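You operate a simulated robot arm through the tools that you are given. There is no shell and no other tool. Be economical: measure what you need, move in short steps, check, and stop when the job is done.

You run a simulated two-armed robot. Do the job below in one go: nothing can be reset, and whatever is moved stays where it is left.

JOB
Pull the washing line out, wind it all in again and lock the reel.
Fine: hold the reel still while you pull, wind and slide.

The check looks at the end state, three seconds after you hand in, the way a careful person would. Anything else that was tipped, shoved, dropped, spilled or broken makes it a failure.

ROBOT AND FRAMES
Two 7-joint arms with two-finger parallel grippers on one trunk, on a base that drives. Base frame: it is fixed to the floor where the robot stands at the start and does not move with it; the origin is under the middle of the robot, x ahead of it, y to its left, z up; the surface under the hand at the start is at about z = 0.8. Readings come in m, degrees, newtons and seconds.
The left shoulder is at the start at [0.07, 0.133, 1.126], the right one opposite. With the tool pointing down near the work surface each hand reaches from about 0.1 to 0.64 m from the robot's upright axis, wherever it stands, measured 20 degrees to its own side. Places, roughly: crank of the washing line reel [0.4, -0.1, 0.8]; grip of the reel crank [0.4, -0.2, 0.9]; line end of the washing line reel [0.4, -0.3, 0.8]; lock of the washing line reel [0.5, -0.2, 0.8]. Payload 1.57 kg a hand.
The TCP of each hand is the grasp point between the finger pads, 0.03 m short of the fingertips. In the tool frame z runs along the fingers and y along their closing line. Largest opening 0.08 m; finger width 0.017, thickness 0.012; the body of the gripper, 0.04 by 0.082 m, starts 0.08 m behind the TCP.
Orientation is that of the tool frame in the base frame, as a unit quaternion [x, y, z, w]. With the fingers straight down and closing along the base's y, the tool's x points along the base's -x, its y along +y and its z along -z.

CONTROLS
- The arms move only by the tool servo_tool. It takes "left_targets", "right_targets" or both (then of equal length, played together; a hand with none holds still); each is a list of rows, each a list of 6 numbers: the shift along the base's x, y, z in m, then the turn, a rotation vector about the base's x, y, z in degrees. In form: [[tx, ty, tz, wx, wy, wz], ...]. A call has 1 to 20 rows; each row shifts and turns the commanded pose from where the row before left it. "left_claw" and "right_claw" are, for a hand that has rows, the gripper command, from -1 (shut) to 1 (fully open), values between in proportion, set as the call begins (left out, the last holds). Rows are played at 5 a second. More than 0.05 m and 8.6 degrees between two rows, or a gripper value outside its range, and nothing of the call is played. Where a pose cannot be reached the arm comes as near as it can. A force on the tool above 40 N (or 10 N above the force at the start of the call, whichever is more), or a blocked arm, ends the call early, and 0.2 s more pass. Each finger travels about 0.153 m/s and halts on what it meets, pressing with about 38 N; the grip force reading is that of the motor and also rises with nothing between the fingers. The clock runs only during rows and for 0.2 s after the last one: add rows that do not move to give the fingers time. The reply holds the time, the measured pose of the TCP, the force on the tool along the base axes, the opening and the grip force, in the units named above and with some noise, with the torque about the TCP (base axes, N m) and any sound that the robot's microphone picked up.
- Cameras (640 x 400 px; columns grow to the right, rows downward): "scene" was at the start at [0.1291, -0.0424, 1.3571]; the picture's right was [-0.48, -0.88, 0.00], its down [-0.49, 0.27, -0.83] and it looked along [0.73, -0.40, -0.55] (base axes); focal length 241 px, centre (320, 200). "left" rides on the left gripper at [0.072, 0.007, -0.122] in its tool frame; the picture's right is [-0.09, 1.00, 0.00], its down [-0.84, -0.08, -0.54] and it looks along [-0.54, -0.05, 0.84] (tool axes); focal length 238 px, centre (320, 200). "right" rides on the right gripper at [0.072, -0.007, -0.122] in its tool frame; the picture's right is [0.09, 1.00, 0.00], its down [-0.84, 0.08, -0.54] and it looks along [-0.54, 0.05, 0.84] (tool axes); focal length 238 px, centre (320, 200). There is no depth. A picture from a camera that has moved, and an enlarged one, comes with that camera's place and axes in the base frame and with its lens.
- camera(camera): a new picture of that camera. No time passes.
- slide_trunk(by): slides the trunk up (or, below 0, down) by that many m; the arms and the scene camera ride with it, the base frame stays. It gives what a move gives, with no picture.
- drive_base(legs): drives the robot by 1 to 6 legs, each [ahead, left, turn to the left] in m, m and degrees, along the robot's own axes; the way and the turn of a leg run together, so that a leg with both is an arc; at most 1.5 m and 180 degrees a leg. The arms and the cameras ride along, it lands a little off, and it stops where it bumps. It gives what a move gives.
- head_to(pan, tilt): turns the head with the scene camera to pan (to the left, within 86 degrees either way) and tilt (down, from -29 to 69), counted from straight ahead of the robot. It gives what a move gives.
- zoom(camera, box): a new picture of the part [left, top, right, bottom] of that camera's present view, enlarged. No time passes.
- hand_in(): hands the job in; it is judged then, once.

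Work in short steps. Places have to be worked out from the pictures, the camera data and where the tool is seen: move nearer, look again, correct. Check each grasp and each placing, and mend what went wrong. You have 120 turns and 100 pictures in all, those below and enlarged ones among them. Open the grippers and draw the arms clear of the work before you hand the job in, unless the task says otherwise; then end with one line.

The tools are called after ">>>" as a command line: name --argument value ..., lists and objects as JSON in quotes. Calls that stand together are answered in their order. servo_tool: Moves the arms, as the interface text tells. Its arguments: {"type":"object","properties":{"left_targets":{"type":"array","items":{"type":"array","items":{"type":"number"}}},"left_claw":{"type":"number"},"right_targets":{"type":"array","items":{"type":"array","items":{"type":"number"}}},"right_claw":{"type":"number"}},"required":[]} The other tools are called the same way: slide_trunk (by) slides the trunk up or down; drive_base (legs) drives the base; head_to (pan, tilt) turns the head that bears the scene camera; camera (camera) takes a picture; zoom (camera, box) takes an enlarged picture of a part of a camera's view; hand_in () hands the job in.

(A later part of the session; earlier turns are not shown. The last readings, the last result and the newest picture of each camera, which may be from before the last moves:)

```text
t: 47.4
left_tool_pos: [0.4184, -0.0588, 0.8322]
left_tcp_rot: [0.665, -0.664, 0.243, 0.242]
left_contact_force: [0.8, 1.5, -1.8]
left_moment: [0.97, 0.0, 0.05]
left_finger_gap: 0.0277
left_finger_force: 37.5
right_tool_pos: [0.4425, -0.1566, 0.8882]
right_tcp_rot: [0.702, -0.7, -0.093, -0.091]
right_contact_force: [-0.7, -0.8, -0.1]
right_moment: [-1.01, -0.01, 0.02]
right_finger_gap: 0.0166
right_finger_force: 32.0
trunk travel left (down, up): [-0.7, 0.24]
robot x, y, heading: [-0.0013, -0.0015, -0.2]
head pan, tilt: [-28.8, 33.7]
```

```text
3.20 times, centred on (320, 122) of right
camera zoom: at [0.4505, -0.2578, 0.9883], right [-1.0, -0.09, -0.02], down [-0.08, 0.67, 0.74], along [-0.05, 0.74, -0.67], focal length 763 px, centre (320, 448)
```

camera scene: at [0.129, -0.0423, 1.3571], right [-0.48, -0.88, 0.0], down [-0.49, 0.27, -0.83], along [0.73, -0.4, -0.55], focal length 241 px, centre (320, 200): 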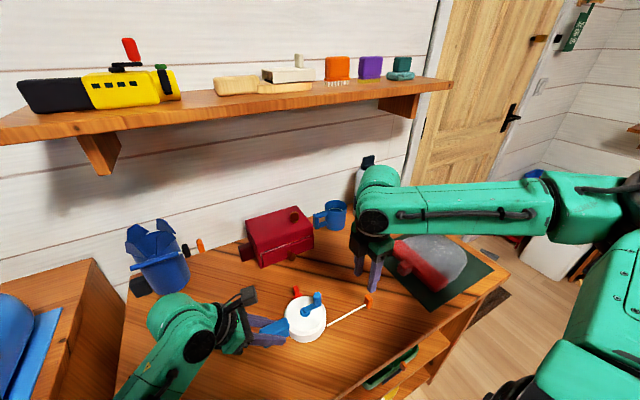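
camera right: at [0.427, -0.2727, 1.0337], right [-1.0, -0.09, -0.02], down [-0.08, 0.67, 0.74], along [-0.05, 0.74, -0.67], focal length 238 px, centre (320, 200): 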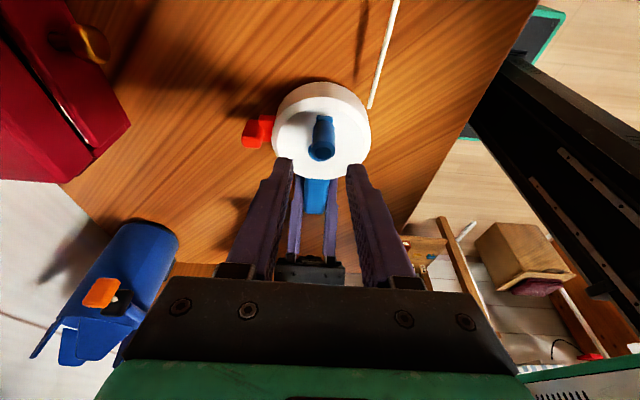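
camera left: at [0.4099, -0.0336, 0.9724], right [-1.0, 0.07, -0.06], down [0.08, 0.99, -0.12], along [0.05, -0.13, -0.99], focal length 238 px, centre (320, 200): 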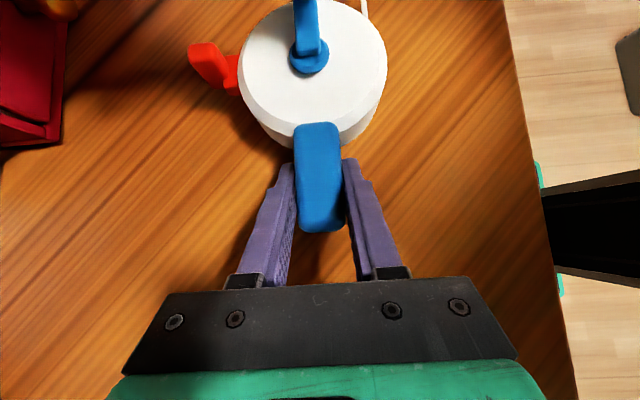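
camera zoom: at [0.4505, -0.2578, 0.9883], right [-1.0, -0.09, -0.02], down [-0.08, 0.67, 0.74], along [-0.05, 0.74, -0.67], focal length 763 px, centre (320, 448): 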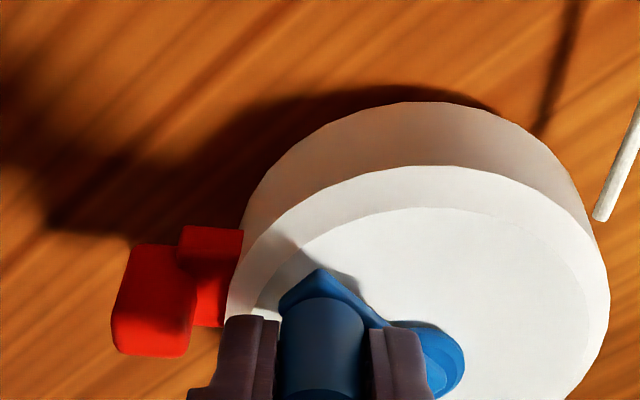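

Counter-clockwise turns freely. I continue, lifting 4 mm so the outer fingertip clears the red tab.

>>> servo_tool --right_targets '[[0.0053, 0.0069, 0.003, 0, 0, 0], [0.0034, 0.0081, 0.001, 0, 0, 0], [0.0011, 0.0087, 0, 0, 0, 0], [-0.0011, 0.0087, 0, 0, 0, 0], [-0.0034, 0.0081, 0, 0, 0, 0], [-0.0053, 0.0069, 0, 0, 0, 0]]'

>>> zoom --camera "scene" --box '[230, 250, 390, 350]'

>>> zoom --camera "right" --box '[220, 60, 420, 185]'

```text
t: 48.8
left_tool_pos: [0.4168, -0.0573, 0.8339]
left_tcp_rot: [0.666, -0.663, 0.242, 0.241]
left_contact_force: [7.6, 9.4, 19.7]
left_moment: [-0.88, -0.09, 0.57]
left_finger_gap: 0.0277
left_finger_force: 37.9
right_tool_pos: [0.4417, -0.1105, 0.8904]
right_tcp_rot: [0.701, -0.701, -0.093, -0.09]
right_contact_force: [-6.3, -9.3, -21.6]
right_moment: [-0.62, -0.01, 0.03]
right_finger_gap: 0.017
right_finger_force: 31.8
trunk travel left (down, up): [-0.7, 0.24]
robot x, y, heading: [0.0003, -0.0011, 0.1]
head pan, tilt: [-28.8, 33.7]
```

```text
4.00 times, centred on (310, 300) of scene
camera zoom: at [0.1293, -0.0422, 1.3571], right [-0.48, -0.88, 0.0], down [-0.49, 0.27, -0.83], along [0.73, -0.4, -0.55], focal length 963 px, centre (360, -200)
```

zoom: 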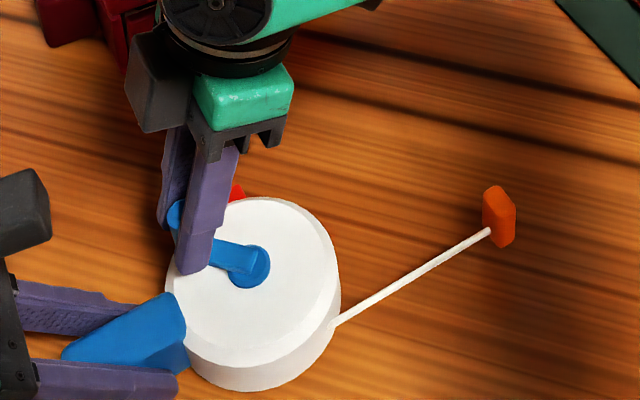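

```text
3.20 times, centred on (320, 122) of right
camera zoom: at [0.4495, -0.2115, 0.9918], right [-1.0, -0.09, -0.02], down [-0.07, 0.67, 0.74], along [-0.05, 0.74, -0.67], focal length 763 px, centre (320, 448)
```

zoom: 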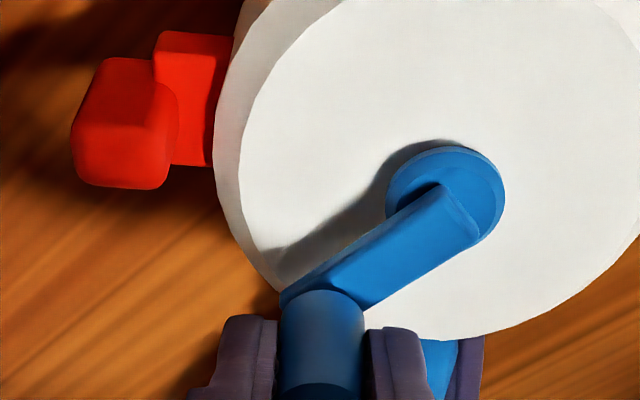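

The line is winding in. My 4 mm lift is pulling on the gripped knob at -20 N, so I take it back out and continue turning.

>>> servo_tool --right_targets '[[0, 0, -0.004, 0, 0, 0], [-0.0069, 0.0053, 0, 0, 0, 0], [-0.0081, 0.0034, 0, 0, 0, 0], [-0.0087, 0.0011, 0, 0, 0, 0], [-0.0087, -0.0011, 0, 0, 0, 0], [-0.0081, -0.0034, 0, 0, 0, 0], [-0.0069, -0.0053, 0, 0, 0, 0]]'

>>> zoom --camera "scene" --box '[230, 250, 390, 350]'

```text
t: 50.4
left_tool_pos: [0.4139, -0.0591, 0.8317]
left_tcp_rot: [-0.664, 0.664, -0.241, -0.243]
left_contact_force: [-5.6, 2.7, -10.2]
left_moment: [0.74, -0.33, -0.23]
left_finger_gap: 0.0277
left_finger_force: 37.9
right_tool_pos: [0.394, -0.1086, 0.8903]
right_tcp_rot: [0.702, -0.7, -0.093, -0.095]
right_contact_force: [3.8, -2.8, 12.1]
right_moment: [0.02, -0.02, -0.01]
right_finger_gap: 0.0168
right_finger_force: 32.4
trunk travel left (down, up): [-0.7, 0.24]
robot x, y, heading: [-0.0018, -0.0024, -0.1]
head pan, tilt: [-28.8, 33.7]
```

```text
4.00 times, centred on (310, 300) of scene
camera zoom: at [0.1282, -0.0423, 1.3571], right [-0.48, -0.88, 0.0], down [-0.49, 0.27, -0.83], along [0.73, -0.4, -0.55], focal length 963 px, centre (360, -200)
```

zoom: 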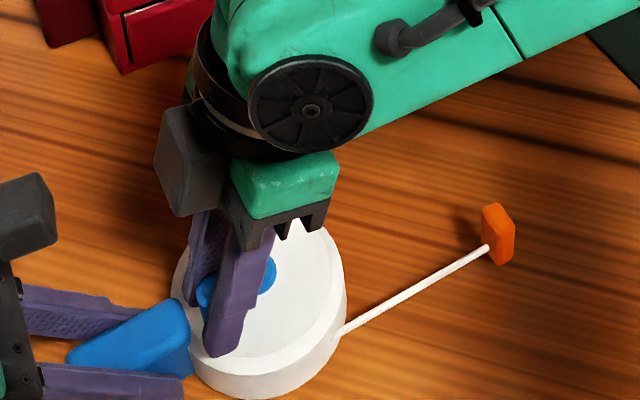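

225° are done with the line moving in. I ease z by 2 mm and carry on another 90°.

>>> servo_tool --right_targets '[[-0.0053, -0.0069, 0.0015, 0, 0, 0], [-0.0034, -0.0081, 0, 0, 0, 0], [-0.0011, -0.0087, 0, 0, 0, 0], [0.0011, -0.0087, 0, 0, 0, 0], [0.0034, -0.0081, 0, 0, 0, 0], [0.0053, -0.0069, 0, 0, 0, 0]]'

>>> zoom --camera "scene" --box '[230, 250, 390, 350]'

>>> zoom --camera "right" --box '[220, 60, 420, 185]'

```text
t: 51.8
left_tool_pos: [0.4175, -0.0567, 0.8317]
left_tcp_rot: [0.665, -0.664, 0.242, 0.242]
left_contact_force: [2.3, 0.4, -18.9]
left_moment: [1.05, -0.14, 0.16]
left_finger_gap: 0.0278
left_finger_force: 38.1
right_tool_pos: [0.395, -0.158, 0.8901]
right_tcp_rot: [-0.701, 0.701, 0.092, 0.093]
right_contact_force: [-1.4, -0.4, 17.2]
right_moment: [0.78, -0.06, 0.01]
right_finger_gap: 0.017
right_finger_force: 31.5
trunk travel left (down, up): [-0.7, 0.24]
robot x, y, heading: [0.0012, 0.0002, 0.4]
head pan, tilt: [-28.8, 33.7]
```

```text
4.00 times, centred on (310, 300) of scene
camera zoom: at [0.1296, -0.0426, 1.357], right [-0.48, -0.88, 0.0], down [-0.49, 0.27, -0.83], along [0.73, -0.4, -0.56], focal length 963 px, centre (360, -200)
```

zoom: 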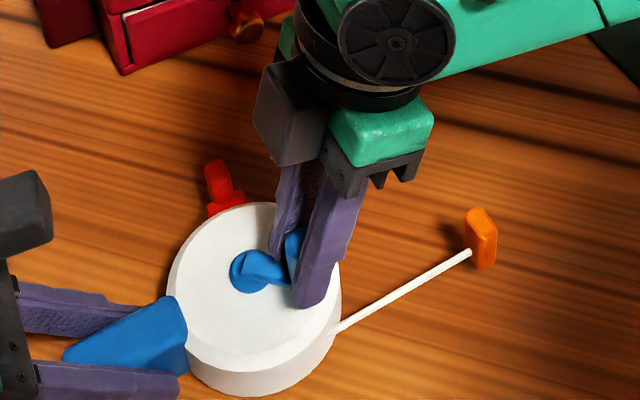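

```text
3.20 times, centred on (320, 122) of right
camera zoom: at [0.4037, -0.2589, 0.9903], right [-1.0, -0.09, -0.02], down [-0.08, 0.67, 0.74], along [-0.05, 0.74, -0.67], focal length 763 px, centre (320, 448)
```

zoom: 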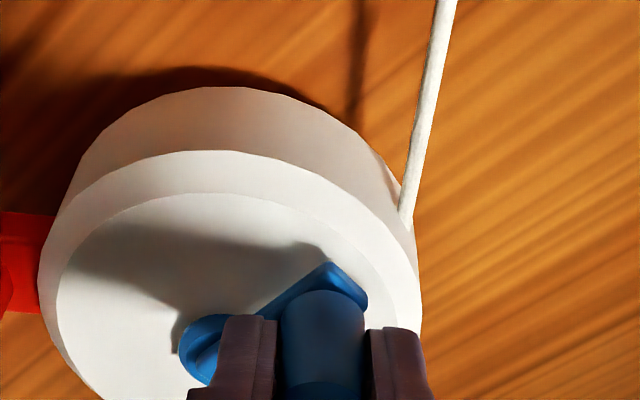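

I ease z again and continue in smaller steps, watching for the wound-in stop.

>>> servo_tool --right_targets '[[0.0069, -0.0053, 0.002, 0, 0, 0], [0.0081, -0.0034, 0, 0, 0, 0], [0.0087, -0.0011, 0, 0, 0, 0]]'

>>> servo_tool --right_targets '[[0.0087, 0.0011, 0, 0, 0, 0], [0.0081, 0.0034, 0, 0, 0, 0]]'

>>> zoom --camera "scene" --box '[230, 250, 390, 350]'

>>> zoom --camera "right" --box '[220, 60, 420, 185]'

```text
t: 52.6
left_tool_pos: [0.4173, -0.0575, 0.8334]
left_tcp_rot: [-0.664, 0.664, -0.245, -0.244]
left_contact_force: [1.6, -7.6, -4.5]
left_moment: [1.1, 0.08, 0.12]
left_finger_gap: 0.0278
left_finger_force: 38.2
right_tool_pos: [0.4195, -0.1664, 0.8927]
right_tcp_rot: [0.701, -0.701, -0.093, -0.091]
right_contact_force: [-1.9, 6.6, 2.4]
right_moment: [-0.24, 0.0, -0.03]
right_finger_gap: 0.0167
right_finger_force: 32.1
trunk travel left (down, up): [-0.7, 0.24]
robot x, y, heading: [-0.0034, -0.0019, 0.1]
head pan, tilt: [-28.8, 33.7]
```

```text
t: 53.2
left_tool_pos: [0.4191, -0.0583, 0.8324]
left_tcp_rot: [-0.664, 0.664, -0.243, -0.242]
left_contact_force: [8.2, -11.7, -3.8]
left_moment: [0.24, 0.31, 0.63]
left_finger_gap: 0.0278
left_finger_force: 38.0
right_tool_pos: [0.4349, -0.1625, 0.8915]
right_tcp_rot: [-0.701, 0.701, 0.094, 0.092]
right_contact_force: [-7.5, 12.0, 2.0]
right_moment: [0.67, 0.2, -0.02]
right_finger_gap: 0.0168
right_finger_force: 32.0
trunk travel left (down, up): [-0.7, 0.24]
robot x, y, heading: [0.0009, -0.0029, 0.0]
head pan, tilt: [-28.8, 33.7]
```

```text
4.00 times, centred on (310, 300) of scene
camera zoom: at [0.1299, -0.0421, 1.357], right [-0.48, -0.88, 0.0], down [-0.49, 0.27, -0.83], along [0.73, -0.4, -0.56], focal length 963 px, centre (360, -200)
```

zoom: 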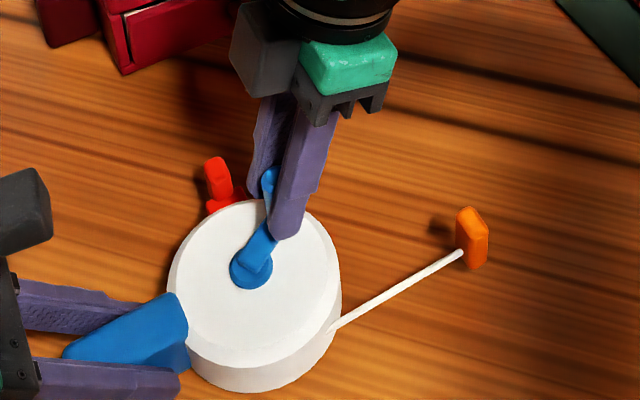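

```text
3.20 times, centred on (320, 122) of right
camera zoom: at [0.4441, -0.2633, 0.9912], right [-1.0, -0.09, -0.02], down [-0.08, 0.67, 0.74], along [-0.05, 0.74, -0.67], focal length 763 px, centre (320, 448)
```

zoom: 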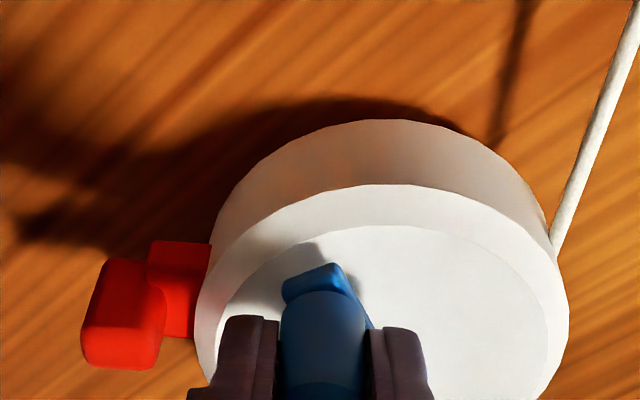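

The visible line is back to its starting length. The force is purely radial, from a centring error, so I correct it and keep turning to find the true stop.

>>> servo_tool --right_targets '[[0.005, 0.0078, 0, 0, 0, 0], [0.0053, 0.0069, 0, 0, 0, 0], [0.0034, 0.0081, 0, 0, 0, 0]]'

>>> zoom --camera "scene" --box '[230, 250, 390, 350]'

>>> zoom --camera "right" --box '[220, 60, 420, 185]'

```text
t: 54.0
left_tool_pos: [0.4182, -0.0571, 0.8339]
left_tcp_rot: [-0.664, 0.664, -0.244, -0.243]
left_contact_force: [-1.2, 2.8, 14.6]
left_moment: [-0.53, -0.31, -0.11]
left_finger_gap: 0.0277
left_finger_force: 38.2
right_tool_pos: [0.4484, -0.1396, 0.8915]
right_tcp_rot: [-0.701, 0.701, 0.092, 0.091]
right_contact_force: [1.7, -3.0, -16.0]
right_moment: [-0.82, -0.33, 0.02]
right_finger_gap: 0.0169
right_finger_force: 32.0
trunk travel left (down, up): [-0.7, 0.24]
robot x, y, heading: [0.0023, -0.0009, 0.2]
head pan, tilt: [-28.8, 33.7]
```

```text
4.00 times, centred on (310, 300) of scene
camera zoom: at [0.1296, -0.0421, 1.3571], right [-0.48, -0.88, 0.0], down [-0.49, 0.27, -0.83], along [0.73, -0.4, -0.55], focal length 963 px, centre (360, -200)
```

zoom: 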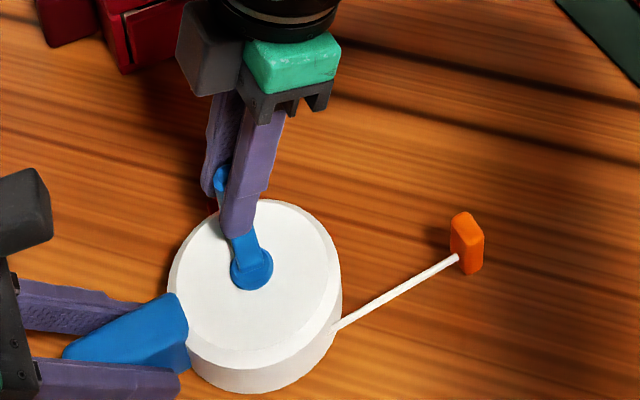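

```text
3.20 times, centred on (320, 122) of right
camera zoom: at [0.4576, -0.2401, 0.9916], right [-1.0, -0.09, -0.02], down [-0.08, 0.67, 0.74], along [-0.05, 0.74, -0.67], focal length 763 px, centre (320, 448)
```

zoom: 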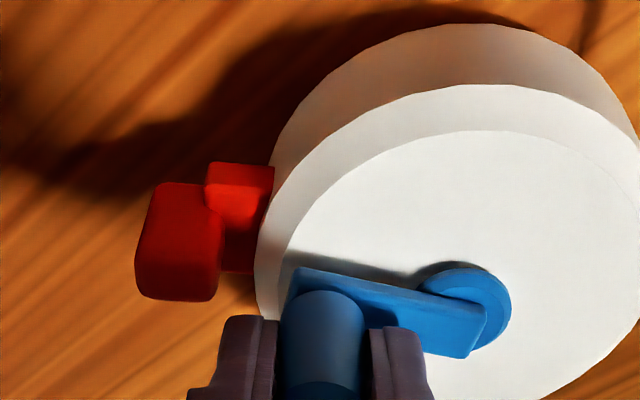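

The line keeps going further in past the starting length, so it was partly out at the start. I continue winding on a refined circle with a small z correction for the reel's tilt.

>>> servo_tool --right_targets '[[0.0014, 0.0085, -0.002, 0, 0, 0], [-0.0017, 0.0086, 0, 0, 0, 0], [-0.0039, 0.0078, 0, 0, 0, 0], [-0.0058, 0.0066, 0, 0, 0, 0], [-0.0073, 0.0048, 0, 0, 0, 0], [-0.0083, 0.0028, 0.0006, 0, 0, 0], [-0.0087, 0.0005, 0.0006, 0, 0, 0], [-0.0086, -0.0017, 0.0006, 0, 0, 0], [-0.0078, -0.0039, 0.0006, 0, 0, 0], [-0.0066, -0.0058, 0.0006, 0, 0, 0], [-0.0048, -0.0073, 0, 0, 0, 0], [-0.0028, -0.0083, 0, 0, 0, 0]]'

>>> zoom --camera "scene" --box '[230, 250, 390, 350]'

```text
t: 56.6
left_tool_pos: [0.417, -0.0581, 0.8329]
left_tcp_rot: [-0.664, 0.664, -0.242, -0.243]
left_contact_force: [-8.3, 1.4, 14.9]
left_moment: [-1.04, 0.12, -0.55]
left_finger_gap: 0.0277
left_finger_force: 38.0
right_tool_pos: [0.3832, -0.1265, 0.8949]
right_tcp_rot: [0.702, -0.7, -0.093, -0.093]
right_contact_force: [7.5, -1.6, -17.5]
right_moment: [-0.05, -0.11, 0.0]
right_finger_gap: 0.0169
right_finger_force: 32.1
trunk travel left (down, up): [-0.7, 0.24]
robot x, y, heading: [0.0011, -0.001, 0.2]
head pan, tilt: [-28.8, 33.7]
```

```text
4.00 times, centred on (310, 300) of scene
camera zoom: at [0.1291, -0.0429, 1.3571], right [-0.48, -0.88, 0.0], down [-0.49, 0.27, -0.83], along [0.73, -0.4, -0.55], focal length 963 px, centre (360, -200)
```

zoom: 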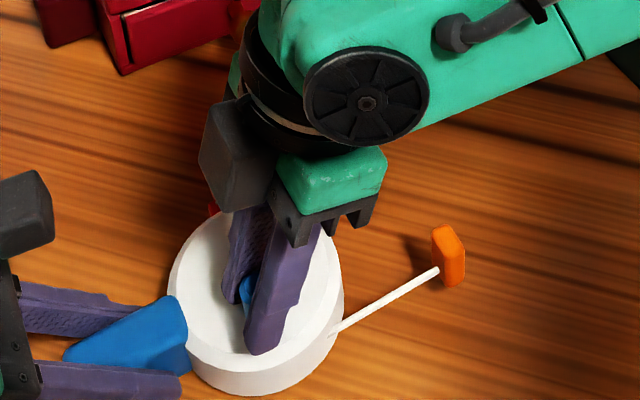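

The line is steadily shortening. I lower z by 3 mm to relieve the lift and go another half turn.

>>> servo_tool --right_targets '[[-0.0005, -0.0087, -0.0025, 0, 0, 0], [0.0017, -0.0086, 0, 0, 0, 0], [0.0039, -0.0078, 0, 0, 0, 0], [0.0058, -0.0066, 0, 0, 0, 0], [0.0073, -0.0048, 0, 0, 0, 0], [0.0083, -0.0028, 0, 0, 0, 0], [0.0087, -0.0005, 0, 0, 0, 0], [0.0086, 0.0017, 0, 0, 0, 0], [0.0078, 0.0039, 0, 0, 0, 0], [0.0066, 0.0058, 0, 0, 0, 0], [0.0048, 0.0073, 0, 0, 0, 0], [0.0028, 0.0083, 0, 0, 0, 0]]'

>>> zoom --camera "scene" --box '[230, 250, 390, 350]'

```text
t: 59.2
left_tool_pos: [0.4182, -0.0574, 0.8341]
left_tcp_rot: [0.664, -0.664, 0.243, 0.242]
left_contact_force: [4.2, 0.4, -1.4]
left_moment: [0.57, 0.18, 0.33]
left_finger_gap: 0.0277
left_finger_force: 38.4
right_tool_pos: [0.45, -0.1406, 0.8902]
right_tcp_rot: [0.701, -0.701, -0.093, -0.09]
right_contact_force: [-4.4, -1.8, -0.7]
right_moment: [-0.55, 0.01, 0.01]
right_finger_gap: 0.0169
right_finger_force: 31.2
trunk travel left (down, up): [-0.7, 0.24]
robot x, y, heading: [-0.0, 0.0007, 0.0]
head pan, tilt: [-28.8, 33.7]
```

```text
4.00 times, centred on (310, 300) of scene
camera zoom: at [0.1297, -0.042, 1.357], right [-0.48, -0.88, 0.0], down [-0.49, 0.27, -0.83], along [0.73, -0.4, -0.56], focal length 963 px, centre (360, -200)
```

zoom: 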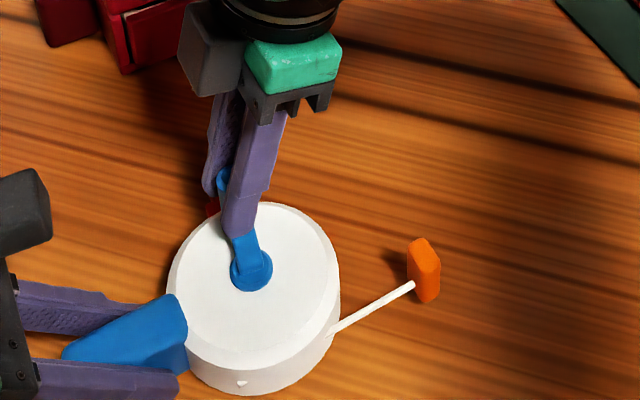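

It is moving about 54 px per turn with about 88 px left. I continue another half turn.

>>> servo_tool --right_targets '[[0.0005, 0.0087, 0, 0, 0, 0], [-0.0017, 0.0086, 0, 0, 0, 0], [-0.0039, 0.0078, 0, 0, 0, 0], [-0.0058, 0.0066, 0, 0, 0, 0], [-0.0073, 0.0048, 0, 0, 0, 0], [-0.0083, 0.0028, 0, 0, 0, 0], [-0.0087, 0.0005, 0.0004, 0, 0, 0], [-0.0086, -0.0017, 0.0004, 0, 0, 0], [-0.0078, -0.0039, 0.0004, 0, 0, 0], [-0.0066, -0.0058, 0, 0, 0, 0], [-0.0048, -0.0073, 0, 0, 0, 0], [-0.0028, -0.0083, 0, 0, 0, 0]]'

>>> zoom --camera "scene" --box '[230, 250, 390, 350]'

```text
t: 61.8
left_tool_pos: [0.416, -0.0592, 0.834]
left_tcp_rot: [-0.664, 0.664, -0.242, -0.243]
left_contact_force: [-6.3, 1.2, 10.3]
left_moment: [-1.12, 0.13, -0.43]
left_finger_gap: 0.0275
left_finger_force: 38.1
right_tool_pos: [0.3835, -0.1272, 0.8928]
right_tcp_rot: [0.702, -0.7, -0.092, -0.093]
right_contact_force: [6.7, -0.3, -13.0]
right_moment: [0.35, -0.1, 0.0]
right_finger_gap: 0.0167
right_finger_force: 32.1
trunk travel left (down, up): [-0.7, 0.24]
robot x, y, heading: [0.0005, -0.0005, 0.1]
head pan, tilt: [-28.8, 33.7]
```

```text
4.00 times, centred on (310, 300) of scene
camera zoom: at [0.1291, -0.0429, 1.3571], right [-0.48, -0.88, 0.0], down [-0.49, 0.27, -0.83], along [0.73, -0.4, -0.55], focal length 963 px, centre (360, -200)
```

zoom: 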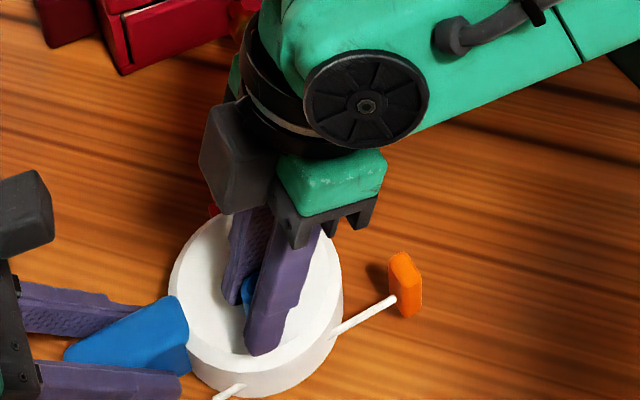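

I continue another half turn with a slight z correction.

>>> servo_tool --right_targets '[[-0.0005, -0.0087, -0.0012, 0, 0, 0], [0.0017, -0.0086, 0, 0, 0, 0], [0.0039, -0.0078, 0, 0, 0, 0], [0.0058, -0.0066, 0, 0, 0, 0], [0.0073, -0.0048, 0, 0, 0, 0], [0.0083, -0.0028, 0, 0, 0, 0], [0.0087, -0.0005, 0, 0, 0, 0], [0.0086, 0.0017, 0, 0, 0, 0], [0.0078, 0.0039, 0, 0, 0, 0], [0.0066, 0.0058, 0, 0, 0, 0], [0.0048, 0.0073, 0, 0, 0, 0], [0.0028, 0.0083, 0, 0, 0, 0]]'

>>> zoom --camera "scene" --box '[230, 250, 390, 350]'

```text
t: 64.4
left_tool_pos: [0.4155, -0.0575, 0.8314]
left_tcp_rot: [-0.663, 0.666, -0.242, -0.242]
left_contact_force: [0.0, -0.3, -1.1]
left_moment: [0.17, -0.01, -0.02]
left_finger_gap: 0.0278
left_finger_force: 38.1
right_tool_pos: [0.4506, -0.1396, 0.8904]
right_tcp_rot: [0.701, -0.701, -0.092, -0.093]
right_contact_force: [0.0, 0.4, 0.4]
right_moment: [-0.02, -0.02, -0.01]
right_finger_gap: 0.0081
right_finger_force: 0.0
trunk travel left (down, up): [-0.7, 0.24]
robot x, y, heading: [0.0018, -0.0, -0.1]
head pan, tilt: [-28.8, 33.7]
```

```text
4.00 times, centred on (310, 300) of scene
camera zoom: at [0.1288, -0.0423, 1.357], right [-0.48, -0.88, 0.0], down [-0.49, 0.27, -0.83], along [0.73, -0.4, -0.55], focal length 963 px, centre (360, -200)
```

zoom: 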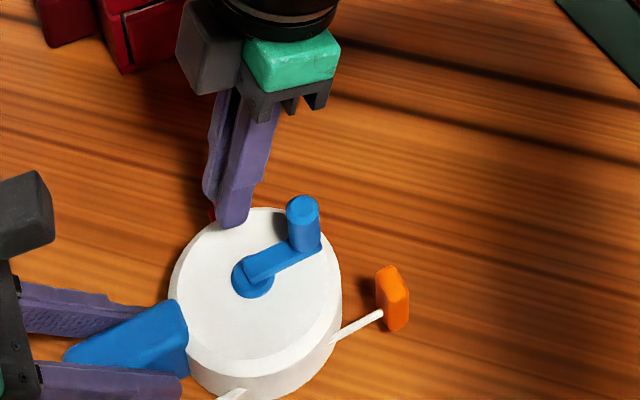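

The knob stopped at the -y position and the fingers were forced off it, which is probably the wound-in stop. I lift, return to the knob and verify with a test push.

>>> servo_tool --right_targets '[[0, 0, 0.021, 0, 0, 0], [0, 0, 0.021, 0, 0, 0], [-0.0155, -0.014, 0, 0, 0, 0], [-0.0155, -0.014, 0, 0, 0, 0], [0, 0, 0, 0, 0, 0]]' --right_claw -0.1

>>> camera --camera "right"

>>> camera --camera "left"

```text
t: 65.6
left_tool_pos: [0.4178, -0.0572, 0.8329]
left_tcp_rot: [0.665, -0.664, 0.242, 0.242]
left_contact_force: [-0.5, -0.2, -0.4]
left_moment: [0.12, 0.02, 0.01]
left_finger_gap: 0.0277
left_finger_force: 38.2
right_tool_pos: [0.4208, -0.167, 0.932]
right_tcp_rot: [0.701, -0.701, -0.092, -0.093]
right_contact_force: [0.0, 0.6, -1.1]
right_moment: [0.01, 0.0, 0.01]
right_finger_gap: 0.0358
right_finger_force: 0.0
trunk travel left (down, up): [-0.7, 0.24]
robot x, y, heading: [-0.0044, 0.0002, 0.1]
head pan, tilt: [-28.8, 33.7]
```

```text
24 pictures are left
camera right: at [0.4283, -0.2685, 1.0316], right [-1.0, -0.09, -0.02], down [-0.08, 0.67, 0.74], along [-0.05, 0.74, -0.67], focal length 238 px, centre (320, 200)
```

right: 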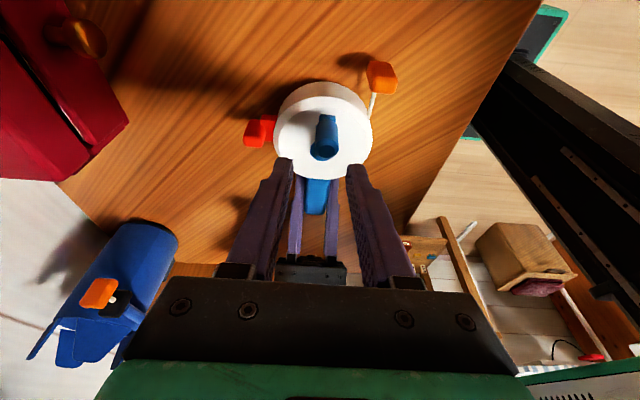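

```text
23 pictures are left
camera left: at [0.4108, -0.0333, 0.9718], right [-1.0, 0.07, -0.06], down [0.08, 0.99, -0.12], along [0.05, -0.13, -0.99], focal length 238 px, centre (320, 200)
```

left: 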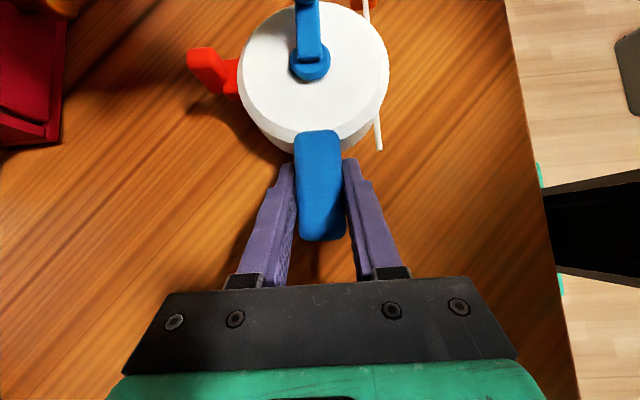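

The knob is at about (0.418,-0.163). I regrip it and test-push a few mm in the winding direction.

>>> servo_tool --right_targets '[[-0.001, 0.001, -0.014, 0, 0, 0], [0, 0.001, -0.014, 0, 0, 0], [0, 0, -0.014, 0, 0, 0], [0, 0, 0, 0, 0, 0]]'

>>> servo_tool --right_targets '[[0, 0, 0, 0, 0, 0], [0, 0, 0, 0, 0, 0]]' --right_claw -1

>>> servo_tool --right_targets '[[0.003, 0, 0, 0, 0, 0], [0.003, 0, 0, 0, 0, 0], [0.003, 0, 0, 0, 0, 0]]'

>>> zoom --camera "scene" --box '[230, 250, 390, 350]'

```text
t: 66.6
left_tool_pos: [0.4162, -0.058, 0.8341]
left_tcp_rot: [-0.664, 0.664, -0.242, -0.243]
left_contact_force: [0.1, 0.6, -2.0]
left_moment: [0.13, 0.0, 0.01]
left_finger_gap: 0.0278
left_finger_force: 37.9
right_tool_pos: [0.4187, -0.1667, 0.8892]
right_tcp_rot: [-0.7, 0.702, 0.093, 0.092]
right_contact_force: [0.7, 0.3, 0.0]
right_moment: [0.03, -0.01, 0.0]
right_finger_gap: 0.036
right_finger_force: 0.1
trunk travel left (down, up): [-0.7, 0.24]
robot x, y, heading: [0.002, 0.0022, 0.0]
head pan, tilt: [-28.8, 33.7]
```

```text
t: 67.2
left_tool_pos: [0.4184, -0.0581, 0.8327]
left_tcp_rot: [0.665, -0.664, 0.241, 0.241]
left_contact_force: [5.8, -0.1, -3.1]
left_moment: [0.1, 0.16, 0.63]
left_finger_gap: 0.0278
left_finger_force: 38.1
right_tool_pos: [0.4188, -0.1666, 0.8893]
right_tcp_rot: [-0.701, 0.701, 0.094, 0.092]
right_contact_force: [-6.8, 0.9, 0.8]
right_moment: [0.16, 0.15, 0.05]
right_finger_gap: 0.0168
right_finger_force: 32.8
trunk travel left (down, up): [-0.7, 0.24]
robot x, y, heading: [0.0019, -0.0019, -0.3]
head pan, tilt: [-28.8, 33.7]
```

```text
t: 68.0
left_tool_pos: [0.4192, -0.0576, 0.8332]
left_tcp_rot: [0.665, -0.664, 0.243, 0.24]
left_contact_force: [15.6, 3.7, -2.1]
left_moment: [0.26, -0.34, 1.77]
left_finger_gap: 0.0286
left_finger_force: 37.5
right_tool_pos: [0.4272, -0.1649, 0.8891]
right_tcp_rot: [-0.701, 0.701, 0.093, 0.088]
right_contact_force: [-15.7, -3.8, 0.0]
right_moment: [-0.3, 1.28, 0.05]
right_finger_gap: 0.0169
right_finger_force: 32.5
trunk travel left (down, up): [-0.7, 0.24]
robot x, y, heading: [0.0001, 0.0026, 0.0]
head pan, tilt: [-28.8, 33.7]
```

```text
4.00 times, centred on (310, 300) of scene
camera zoom: at [0.1295, -0.0424, 1.357], right [-0.48, -0.88, 0.0], down [-0.49, 0.27, -0.83], along [0.73, -0.4, -0.56], focal length 963 px, centre (360, -200)
```

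zoom: 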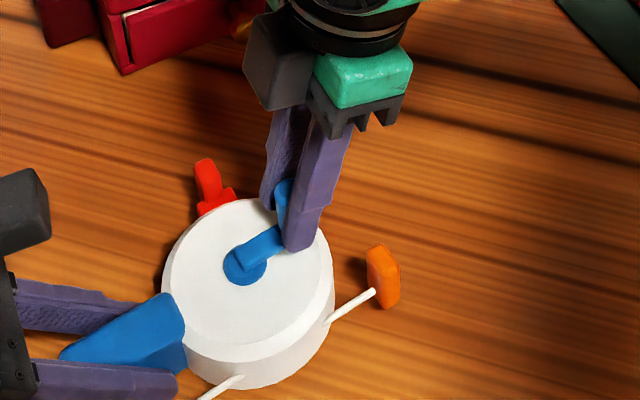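

The push met 16 N and only flexed the reel, so the line is fully wound in. I release the knob here so I do not unwind it, lift, and go to the lock tab to slide it back toward -y.

>>> servo_tool --right_targets '[[0, 0, 0, 0, 0, 0], [0, 0, 0, 0, 0, 0], [0, 0, 0.025, 0, 0, 0], [0, 0, 0.025, -7.5, 0, 0], [0.02, 0.0, 0, -7.5, 0, 0], [0.03, 0.0, 0, 0, 0, 0], [0, 0, 0, 0, 0, 0]]' --right_claw -0.1

>>> camera --camera "right"

>>> zoom --camera "scene" --box '[230, 250, 390, 350]'

```text
t: 69.6
left_tool_pos: [0.4172, -0.057, 0.833]
left_tcp_rot: [0.665, -0.664, 0.243, 0.241]
left_contact_force: [0.5, -0.6, -2.0]
left_moment: [0.14, -0.02, 0.02]
left_finger_gap: 0.0276
left_finger_force: 38.4
right_tool_pos: [0.4776, -0.1655, 0.9404]
right_tcp_rot: [0.708, -0.706, -0.001, 0.001]
right_contact_force: [0.2, -1.0, -0.1]
right_moment: [0.0, 0.0, -0.01]
right_finger_gap: 0.0358
right_finger_force: 0.1
trunk travel left (down, up): [-0.7, 0.24]
robot x, y, heading: [-0.0022, 0.0021, -0.0]
head pan, tilt: [-28.8, 33.7]
```

```text
21 pictures are left
camera right: at [0.4856, -0.238, 1.063], right [-1.0, -0.09, 0.0], down [-0.08, 0.84, 0.54], along [-0.05, 0.54, -0.84], focal length 238 px, centre (320, 200)
```

right: 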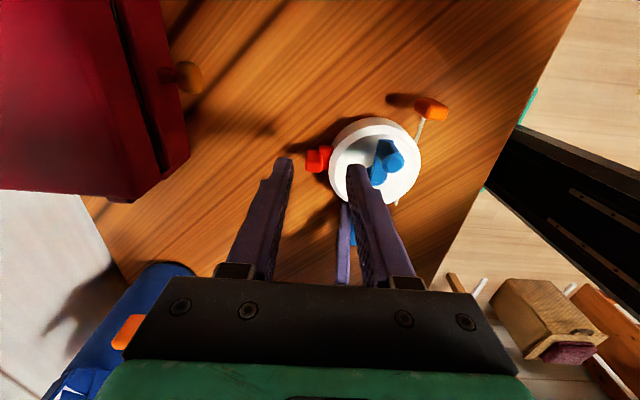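

```text
4.00 times, centred on (310, 300) of scene
camera zoom: at [0.1289, -0.0425, 1.3571], right [-0.48, -0.88, 0.0], down [-0.49, 0.27, -0.83], along [0.73, -0.4, -0.55], focal length 963 px, centre (360, -200)
```

zoom: 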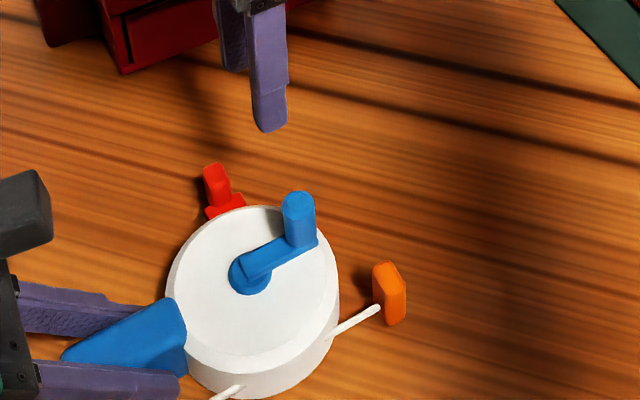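

The tab is at about (0.482,-0.143). I move over it with a moderate opening, lower until the fingertips just clear the drum rim, and close.

>>> servo_tool --right_targets '[[0.004, 0.022, -0.01, 0, 0, 0], [0, 0, -0.02, 0, 0, 0], [0, 0, -0.02, 0, 0, 0], [0, 0, -0.013, 0, 0, 0], [0, 0, 0, 0, 0, 0]]' --right_claw -0.3

>>> servo_tool --right_targets '[[0, 0, 0, 0, 0, 0], [0, 0, 0, 0, 0, 0]]' --right_claw -0.9

>>> zoom --camera "right" --box '[240, 80, 440, 205]'

```text
t: 70.8
left_tool_pos: [0.4174, -0.0577, 0.833]
left_tcp_rot: [-0.664, 0.665, -0.243, -0.242]
left_contact_force: [0.4, -0.4, -1.7]
left_moment: [0.14, 0.01, 0.01]
left_finger_gap: 0.0275
left_finger_force: 38.2
right_tool_pos: [0.4819, -0.1433, 0.8792]
right_tcp_rot: [-0.707, 0.707, 0.0, 0.0]
right_contact_force: [0.3, -0.3, -0.1]
right_moment: [-0.01, 0.01, 0.0]
right_finger_gap: 0.0279
right_finger_force: 0.1
trunk travel left (down, up): [-0.7, 0.24]
robot x, y, heading: [-0.0011, -0.0004, -0.3]
head pan, tilt: [-28.8, 33.7]
```

```text
t: 71.4
left_tool_pos: [0.4178, -0.0579, 0.8323]
left_tcp_rot: [-0.664, 0.665, -0.242, -0.243]
left_contact_force: [2.6, 0.0, -2.1]
left_moment: [0.12, 0.08, 0.16]
left_finger_gap: 0.0277
left_finger_force: 38.3
right_tool_pos: [0.4828, -0.1438, 0.8788]
right_tcp_rot: [0.708, -0.706, -0.001, 0.0]
right_contact_force: [-2.7, -0.6, 0.4]
right_moment: [0.07, 0.06, 0.05]
right_finger_gap: 0.0164
right_finger_force: 32.1
trunk travel left (down, up): [-0.7, 0.24]
robot x, y, heading: [-0.0018, -0.0023, 0.1]
head pan, tilt: [-28.8, 33.7]
```

```text
3.20 times, centred on (340, 142) of right
camera zoom: at [0.4901, -0.2156, 1.0015], right [-1.0, -0.09, 0.0], down [-0.08, 0.84, 0.54], along [-0.05, 0.54, -0.84], focal length 763 px, centre (256, 384)
```

zoom: 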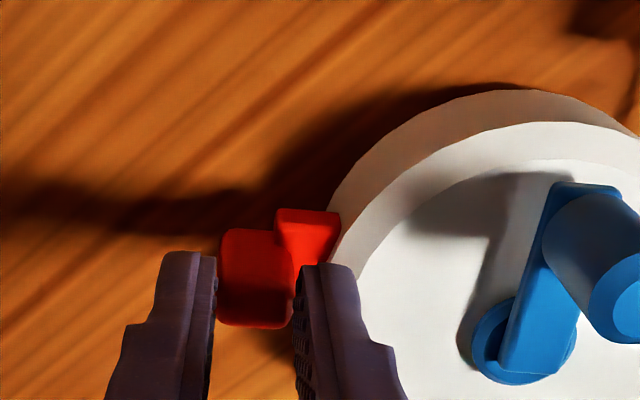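

The tab is gripped at a gap of 0.0164. I slide it toward -y.

>>> servo_tool --right_targets '[[0, -0.004, 0, 0, 0, 0], [0, -0.004, 0, 0, 0, 0], [0, -0.004, 0, 0, 0, 0], [0, -0.004, 0, 0, 0, 0], [0, -0.004, 0, 0, 0, 0], [0, -0.003, 0, 0, 0, 0]]'

>>> servo_tool --right_targets '[[0, -0.003, 0, 0, 0, 0], [0, -0.003, 0, 0, 0, 0], [0, 0, 0, 0, 0, 0]]'

>>> zoom --camera "right" --box '[240, 80, 440, 205]'

```text
t: 72.8
left_tool_pos: [0.4163, -0.0586, 0.8325]
left_tcp_rot: [-0.664, 0.665, -0.241, -0.242]
left_contact_force: [3.4, -4.5, -5.5]
left_moment: [0.94, 0.57, -0.05]
left_finger_gap: 0.0276
left_finger_force: 38.2
right_tool_pos: [0.4816, -0.167, 0.8801]
right_tcp_rot: [0.708, -0.707, 0.001, -0.001]
right_contact_force: [-0.3, 2.8, 10.8]
right_moment: [0.29, 0.07, 0.01]
right_finger_gap: 0.0162
right_finger_force: 31.8
trunk travel left (down, up): [-0.7, 0.24]
robot x, y, heading: [0.0009, 0.0013, 0.3]
head pan, tilt: [-28.8, 33.7]
```

```text
t: 73.6
left_tool_pos: [0.4168, -0.0582, 0.8333]
left_tcp_rot: [0.664, -0.664, 0.242, 0.243]
left_contact_force: [5.7, -16.0, -9.1]
left_moment: [0.91, 0.69, -0.49]
left_finger_gap: 0.0277
left_finger_force: 38.0
right_tool_pos: [0.4806, -0.1732, 0.8793]
right_tcp_rot: [0.708, -0.707, -0.002, -0.001]
right_contact_force: [-5.7, 16.8, 10.6]
right_moment: [1.14, 0.13, -0.02]
right_finger_gap: 0.0165
right_finger_force: 31.8
trunk travel left (down, up): [-0.7, 0.24]
robot x, y, heading: [0.0012, -0.0005, -0.1]
head pan, tilt: [-28.8, 33.7]
```

```text
3.20 times, centred on (340, 142) of right
camera zoom: at [0.4887, -0.2443, 1.0013], right [-1.0, -0.09, 0.0], down [-0.08, 0.84, 0.54], along [-0.05, 0.54, -0.84], focal length 763 px, centre (256, 384)
```

zoom: 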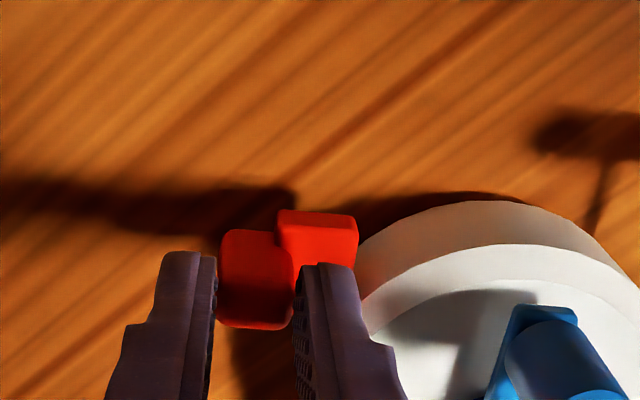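

The stop is reached at 17 N and the tab sits as it did when the reel was locked at the start. I release it, lift clear and check the end state.

>>> servo_tool --right_targets '[[0, 0, 0, 0, 0, 0], [0, 0, 0, 0, 0, 0], [0, 0, 0.03, 0, 0, 0], [0, 0, 0.03, 0, 0, 0], [0, -0.01, 0.04, 0, 0, 0], [0, -0.02, 0.03, 0, 0, 0]]' --right_claw -0.2

>>> zoom --camera "scene" --box '[230, 250, 390, 350]'

>>> zoom --camera "left" --box '[140, 0, 460, 200]'

```text
t: 75.0
left_tool_pos: [0.4165, -0.0583, 0.832]
left_tcp_rot: [0.665, -0.664, 0.243, 0.241]
left_contact_force: [-1.0, 0.8, 0.6]
left_moment: [0.07, -0.02, -0.01]
left_finger_gap: 0.0277
left_finger_force: 38.6
right_tool_pos: [0.4803, -0.2052, 1.0086]
right_tcp_rot: [0.707, -0.707, -0.001, 0.001]
right_contact_force: [-0.7, -0.4, 0.9]
right_moment: [0.03, 0.0, 0.01]
right_finger_gap: 0.0319
right_finger_force: 0.0
trunk travel left (down, up): [-0.7, 0.24]
robot x, y, heading: [-0.0029, -0.0004, -0.1]
head pan, tilt: [-28.8, 33.7]
```

```text
4.00 times, centred on (310, 300) of scene
camera zoom: at [0.1285, -0.0429, 1.3571], right [-0.48, -0.88, 0.0], down [-0.49, 0.27, -0.83], along [0.73, -0.4, -0.55], focal length 963 px, centre (360, -200)
```

zoom: 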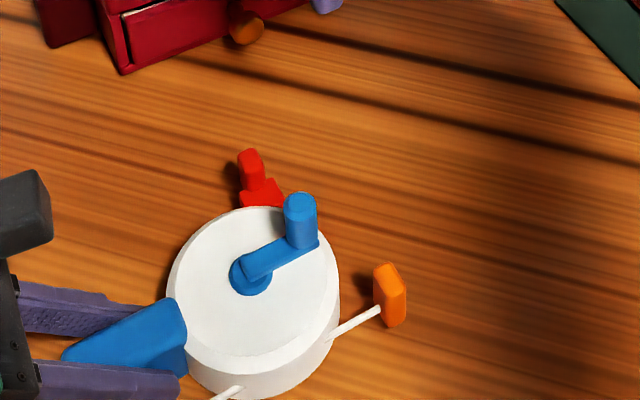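

```text
2.00 times, centred on (300, 100) of left
camera zoom: at [0.41, -0.0339, 0.972], right [-1.0, 0.07, -0.06], down [0.08, 0.99, -0.12], along [0.05, -0.13, -0.99], focal length 477 px, centre (360, 400)
```

zoom: 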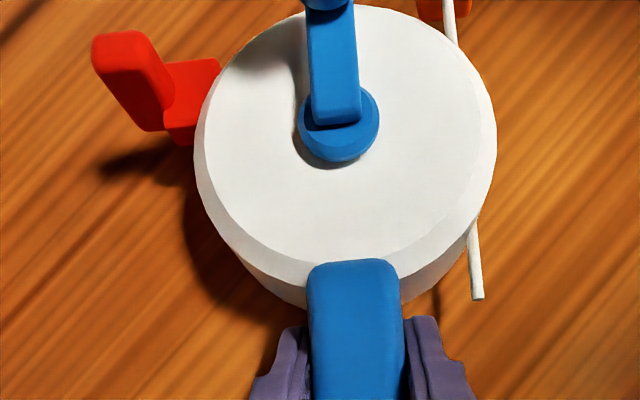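

The line is short, the crank is at its stop and the lock is back at its -y end. I release the handle and draw the left arm straight back, then raise the right arm.

>>> servo_tool --left_targets '[[0, 0, 0, 0, 0, 0], [0, 0, 0, 0, 0, 0], [0, 0, 0, 0, 0, 0]]' --left_claw 1

>>> servo_tool --left_targets '[[0, 0.02, 0.02, 0, 0, 0], [0, 0.025, 0.025, 0, 0, 0], [0, 0.025, 0.025, 0, 0, 0], [0, 0.025, 0.025, 0, 0, 0], [0, 0.02, 0.03, 0, 0, 0]]' --right_targets '[[0, 0, 0.02, 0, 0, 0], [-0.01, -0.02, 0.03, 0, 0, 0], [-0.02, -0.03, 0.03, 0, 0, 0], [-0.02, -0.03, 0.03, 0, 0, 0], [-0.02, -0.03, 0.02, 0, 0, 0]]' --right_claw 1

>>> camera --camera "scene"

>>> zoom --camera "scene" --box '[230, 270, 370, 370]'

```text
t: 75.8
left_tool_pos: [0.4175, -0.0579, 0.8327]
left_tcp_rot: [-0.664, 0.664, -0.242, -0.242]
left_contact_force: [0.5, -0.2, 0.4]
left_moment: [0.01, 0.02, -0.02]
left_finger_gap: 0.0803
left_finger_force: 0.1
right_tool_pos: [0.4814, -0.2039, 1.0092]
right_tcp_rot: [0.708, -0.707, -0.001, 0.0]
right_contact_force: [-0.5, 0.8, -0.1]
right_moment: [0.01, 0.02, 0.0]
right_finger_gap: 0.0321
right_finger_force: 0.1
trunk travel left (down, up): [-0.7, 0.24]
robot x, y, heading: [-0.001, 0.0004, 0.3]
head pan, tilt: [-28.8, 33.7]
```

```text
t: 77.0
left_tool_pos: [0.4148, 0.0561, 0.9603]
left_tcp_rot: [-0.664, 0.665, -0.242, -0.241]
left_contact_force: [-0.6, -0.4, 0.3]
left_moment: [0.05, -0.03, 0.02]
left_finger_gap: 0.08
left_finger_force: 0.0
right_tool_pos: [0.4102, -0.3159, 1.1381]
right_tcp_rot: [0.708, -0.706, -0.001, 0.0]
right_contact_force: [0.3, 0.1, 0.1]
right_moment: [-0.01, -0.02, -0.03]
right_finger_gap: 0.0798
right_finger_force: 0.0
trunk travel left (down, up): [-0.7, 0.24]
robot x, y, heading: [-0.0003, -0.0009, -0.1]
head pan, tilt: [-28.8, 33.7]
```

```text
15 pictures are left
camera scene: at [0.1274, -0.0433, 1.3572], right [-0.48, -0.88, 0.0], down [-0.48, 0.27, -0.83], along [0.73, -0.4, -0.55], focal length 241 px, centre (320, 200)
```

scene: 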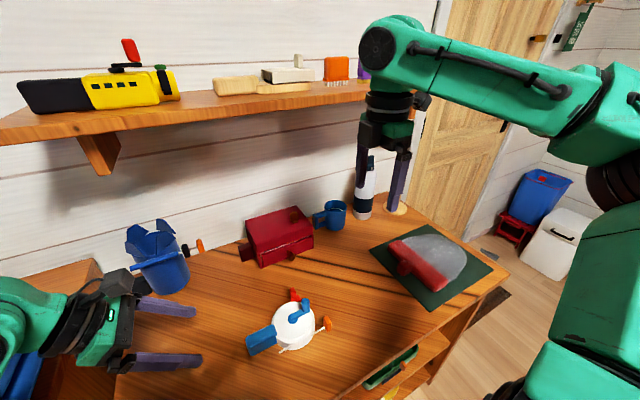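

```text
4.00 times, centred on (300, 320) of scene
camera zoom: at [0.1274, -0.0433, 1.3572], right [-0.48, -0.88, 0.0], down [-0.48, 0.27, -0.83], along [0.73, -0.4, -0.55], focal length 963 px, centre (400, -280)
```

zoom: 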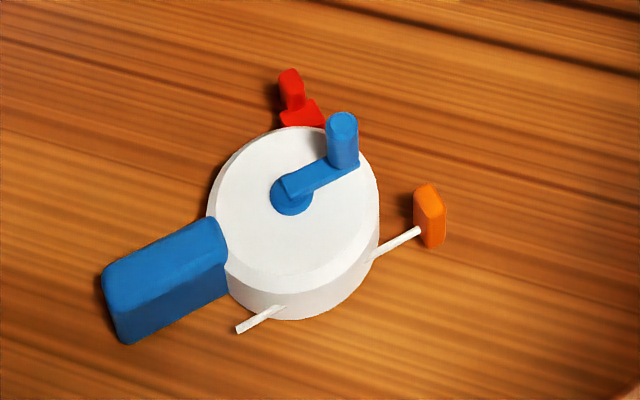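

The reel sits almost exactly where it began, but the lock tab looks 2 to 3 mm short of its original locked position. I regrip the handle and push the tab firmly home with closed fingers.

>>> servo_tool --left_targets '[[0, -0.02, -0.03, 0, 0, 0], [0, -0.025, -0.025, 0, 0, 0], [0, -0.025, -0.025, 0, 0, 0], [0, -0.025, -0.025, 0, 0, 0], [0, -0.02, -0.02, 0, 0, 0], [0, 0, 0, 0, 0, 0]]' --right_targets '[[0.02, 0.045, -0.02, 0, 0, 0], [0.02, 0.045, -0.04, 0, 0, 0], [0.02, 0.045, -0.045, 0, 0, 0], [0.01, 0.04, -0.045, 0, 0, 0], [0, 0, -0.04, 0, 0, 0], [0, 0, 0, 0, 0, 0]]' --right_claw -1

>>> servo_tool --left_targets '[[0, 0, 0, 0, 0, 0], [0, 0, 0, 0, 0, 0], [0, 0, 0, 0, 0, 0]]' --left_claw -1

>>> camera --camera "right"

>>> camera --camera "left"

```text
refused: row 1 steps farther than a row can; nothing moved
```

```text
t: 77.8
left_tool_pos: [0.4162, 0.0561, 0.9588]
left_tcp_rot: [0.665, -0.664, 0.243, 0.241]
left_contact_force: [0.0, 0.1, -0.8]
left_moment: [-0.03, -0.01, 0.01]
left_finger_gap: 0.0003
left_finger_force: 21.8
right_tool_pos: [0.4119, -0.3145, 1.1376]
right_tcp_rot: [0.707, -0.707, 0.0, 0.001]
right_contact_force: [0.1, 0.4, -0.1]
right_moment: [-0.04, 0.02, 0.0]
right_finger_gap: 0.0802
right_finger_force: 0.1
trunk travel left (down, up): [-0.7, 0.24]
robot x, y, heading: [0.0033, -0.0011, 0.2]
head pan, tilt: [-28.8, 33.7]
```

```text
13 pictures are left
camera right: at [0.4193, -0.3867, 1.2603], right [-1.0, -0.09, 0.0], down [-0.08, 0.84, 0.54], along [-0.05, 0.54, -0.84], focal length 238 px, centre (320, 200)
```

right: 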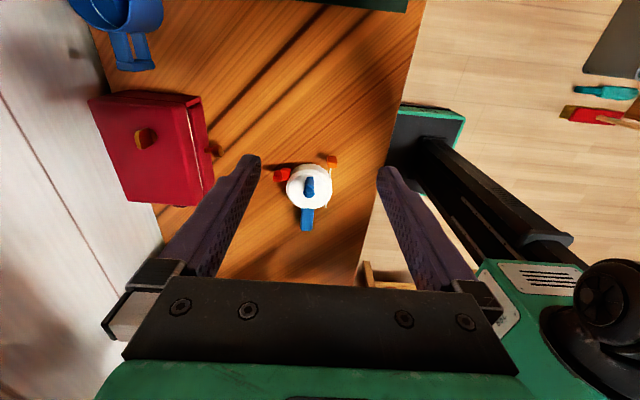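

```text
12 pictures are left
camera left: at [0.4104, 0.0802, 1.098], right [-1.0, 0.07, -0.06], down [0.08, 0.99, -0.12], along [0.05, -0.13, -0.99], focal length 238 px, centre (320, 200)
```

left: 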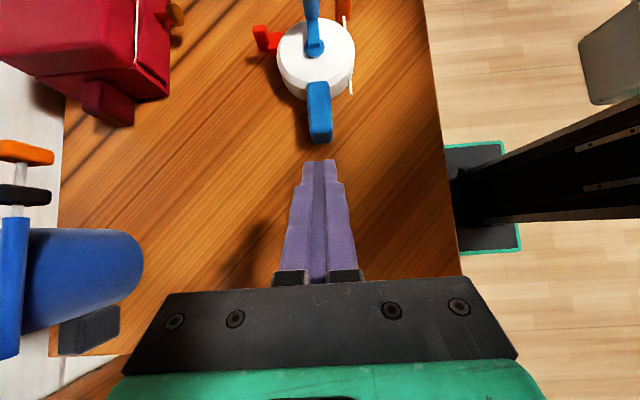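

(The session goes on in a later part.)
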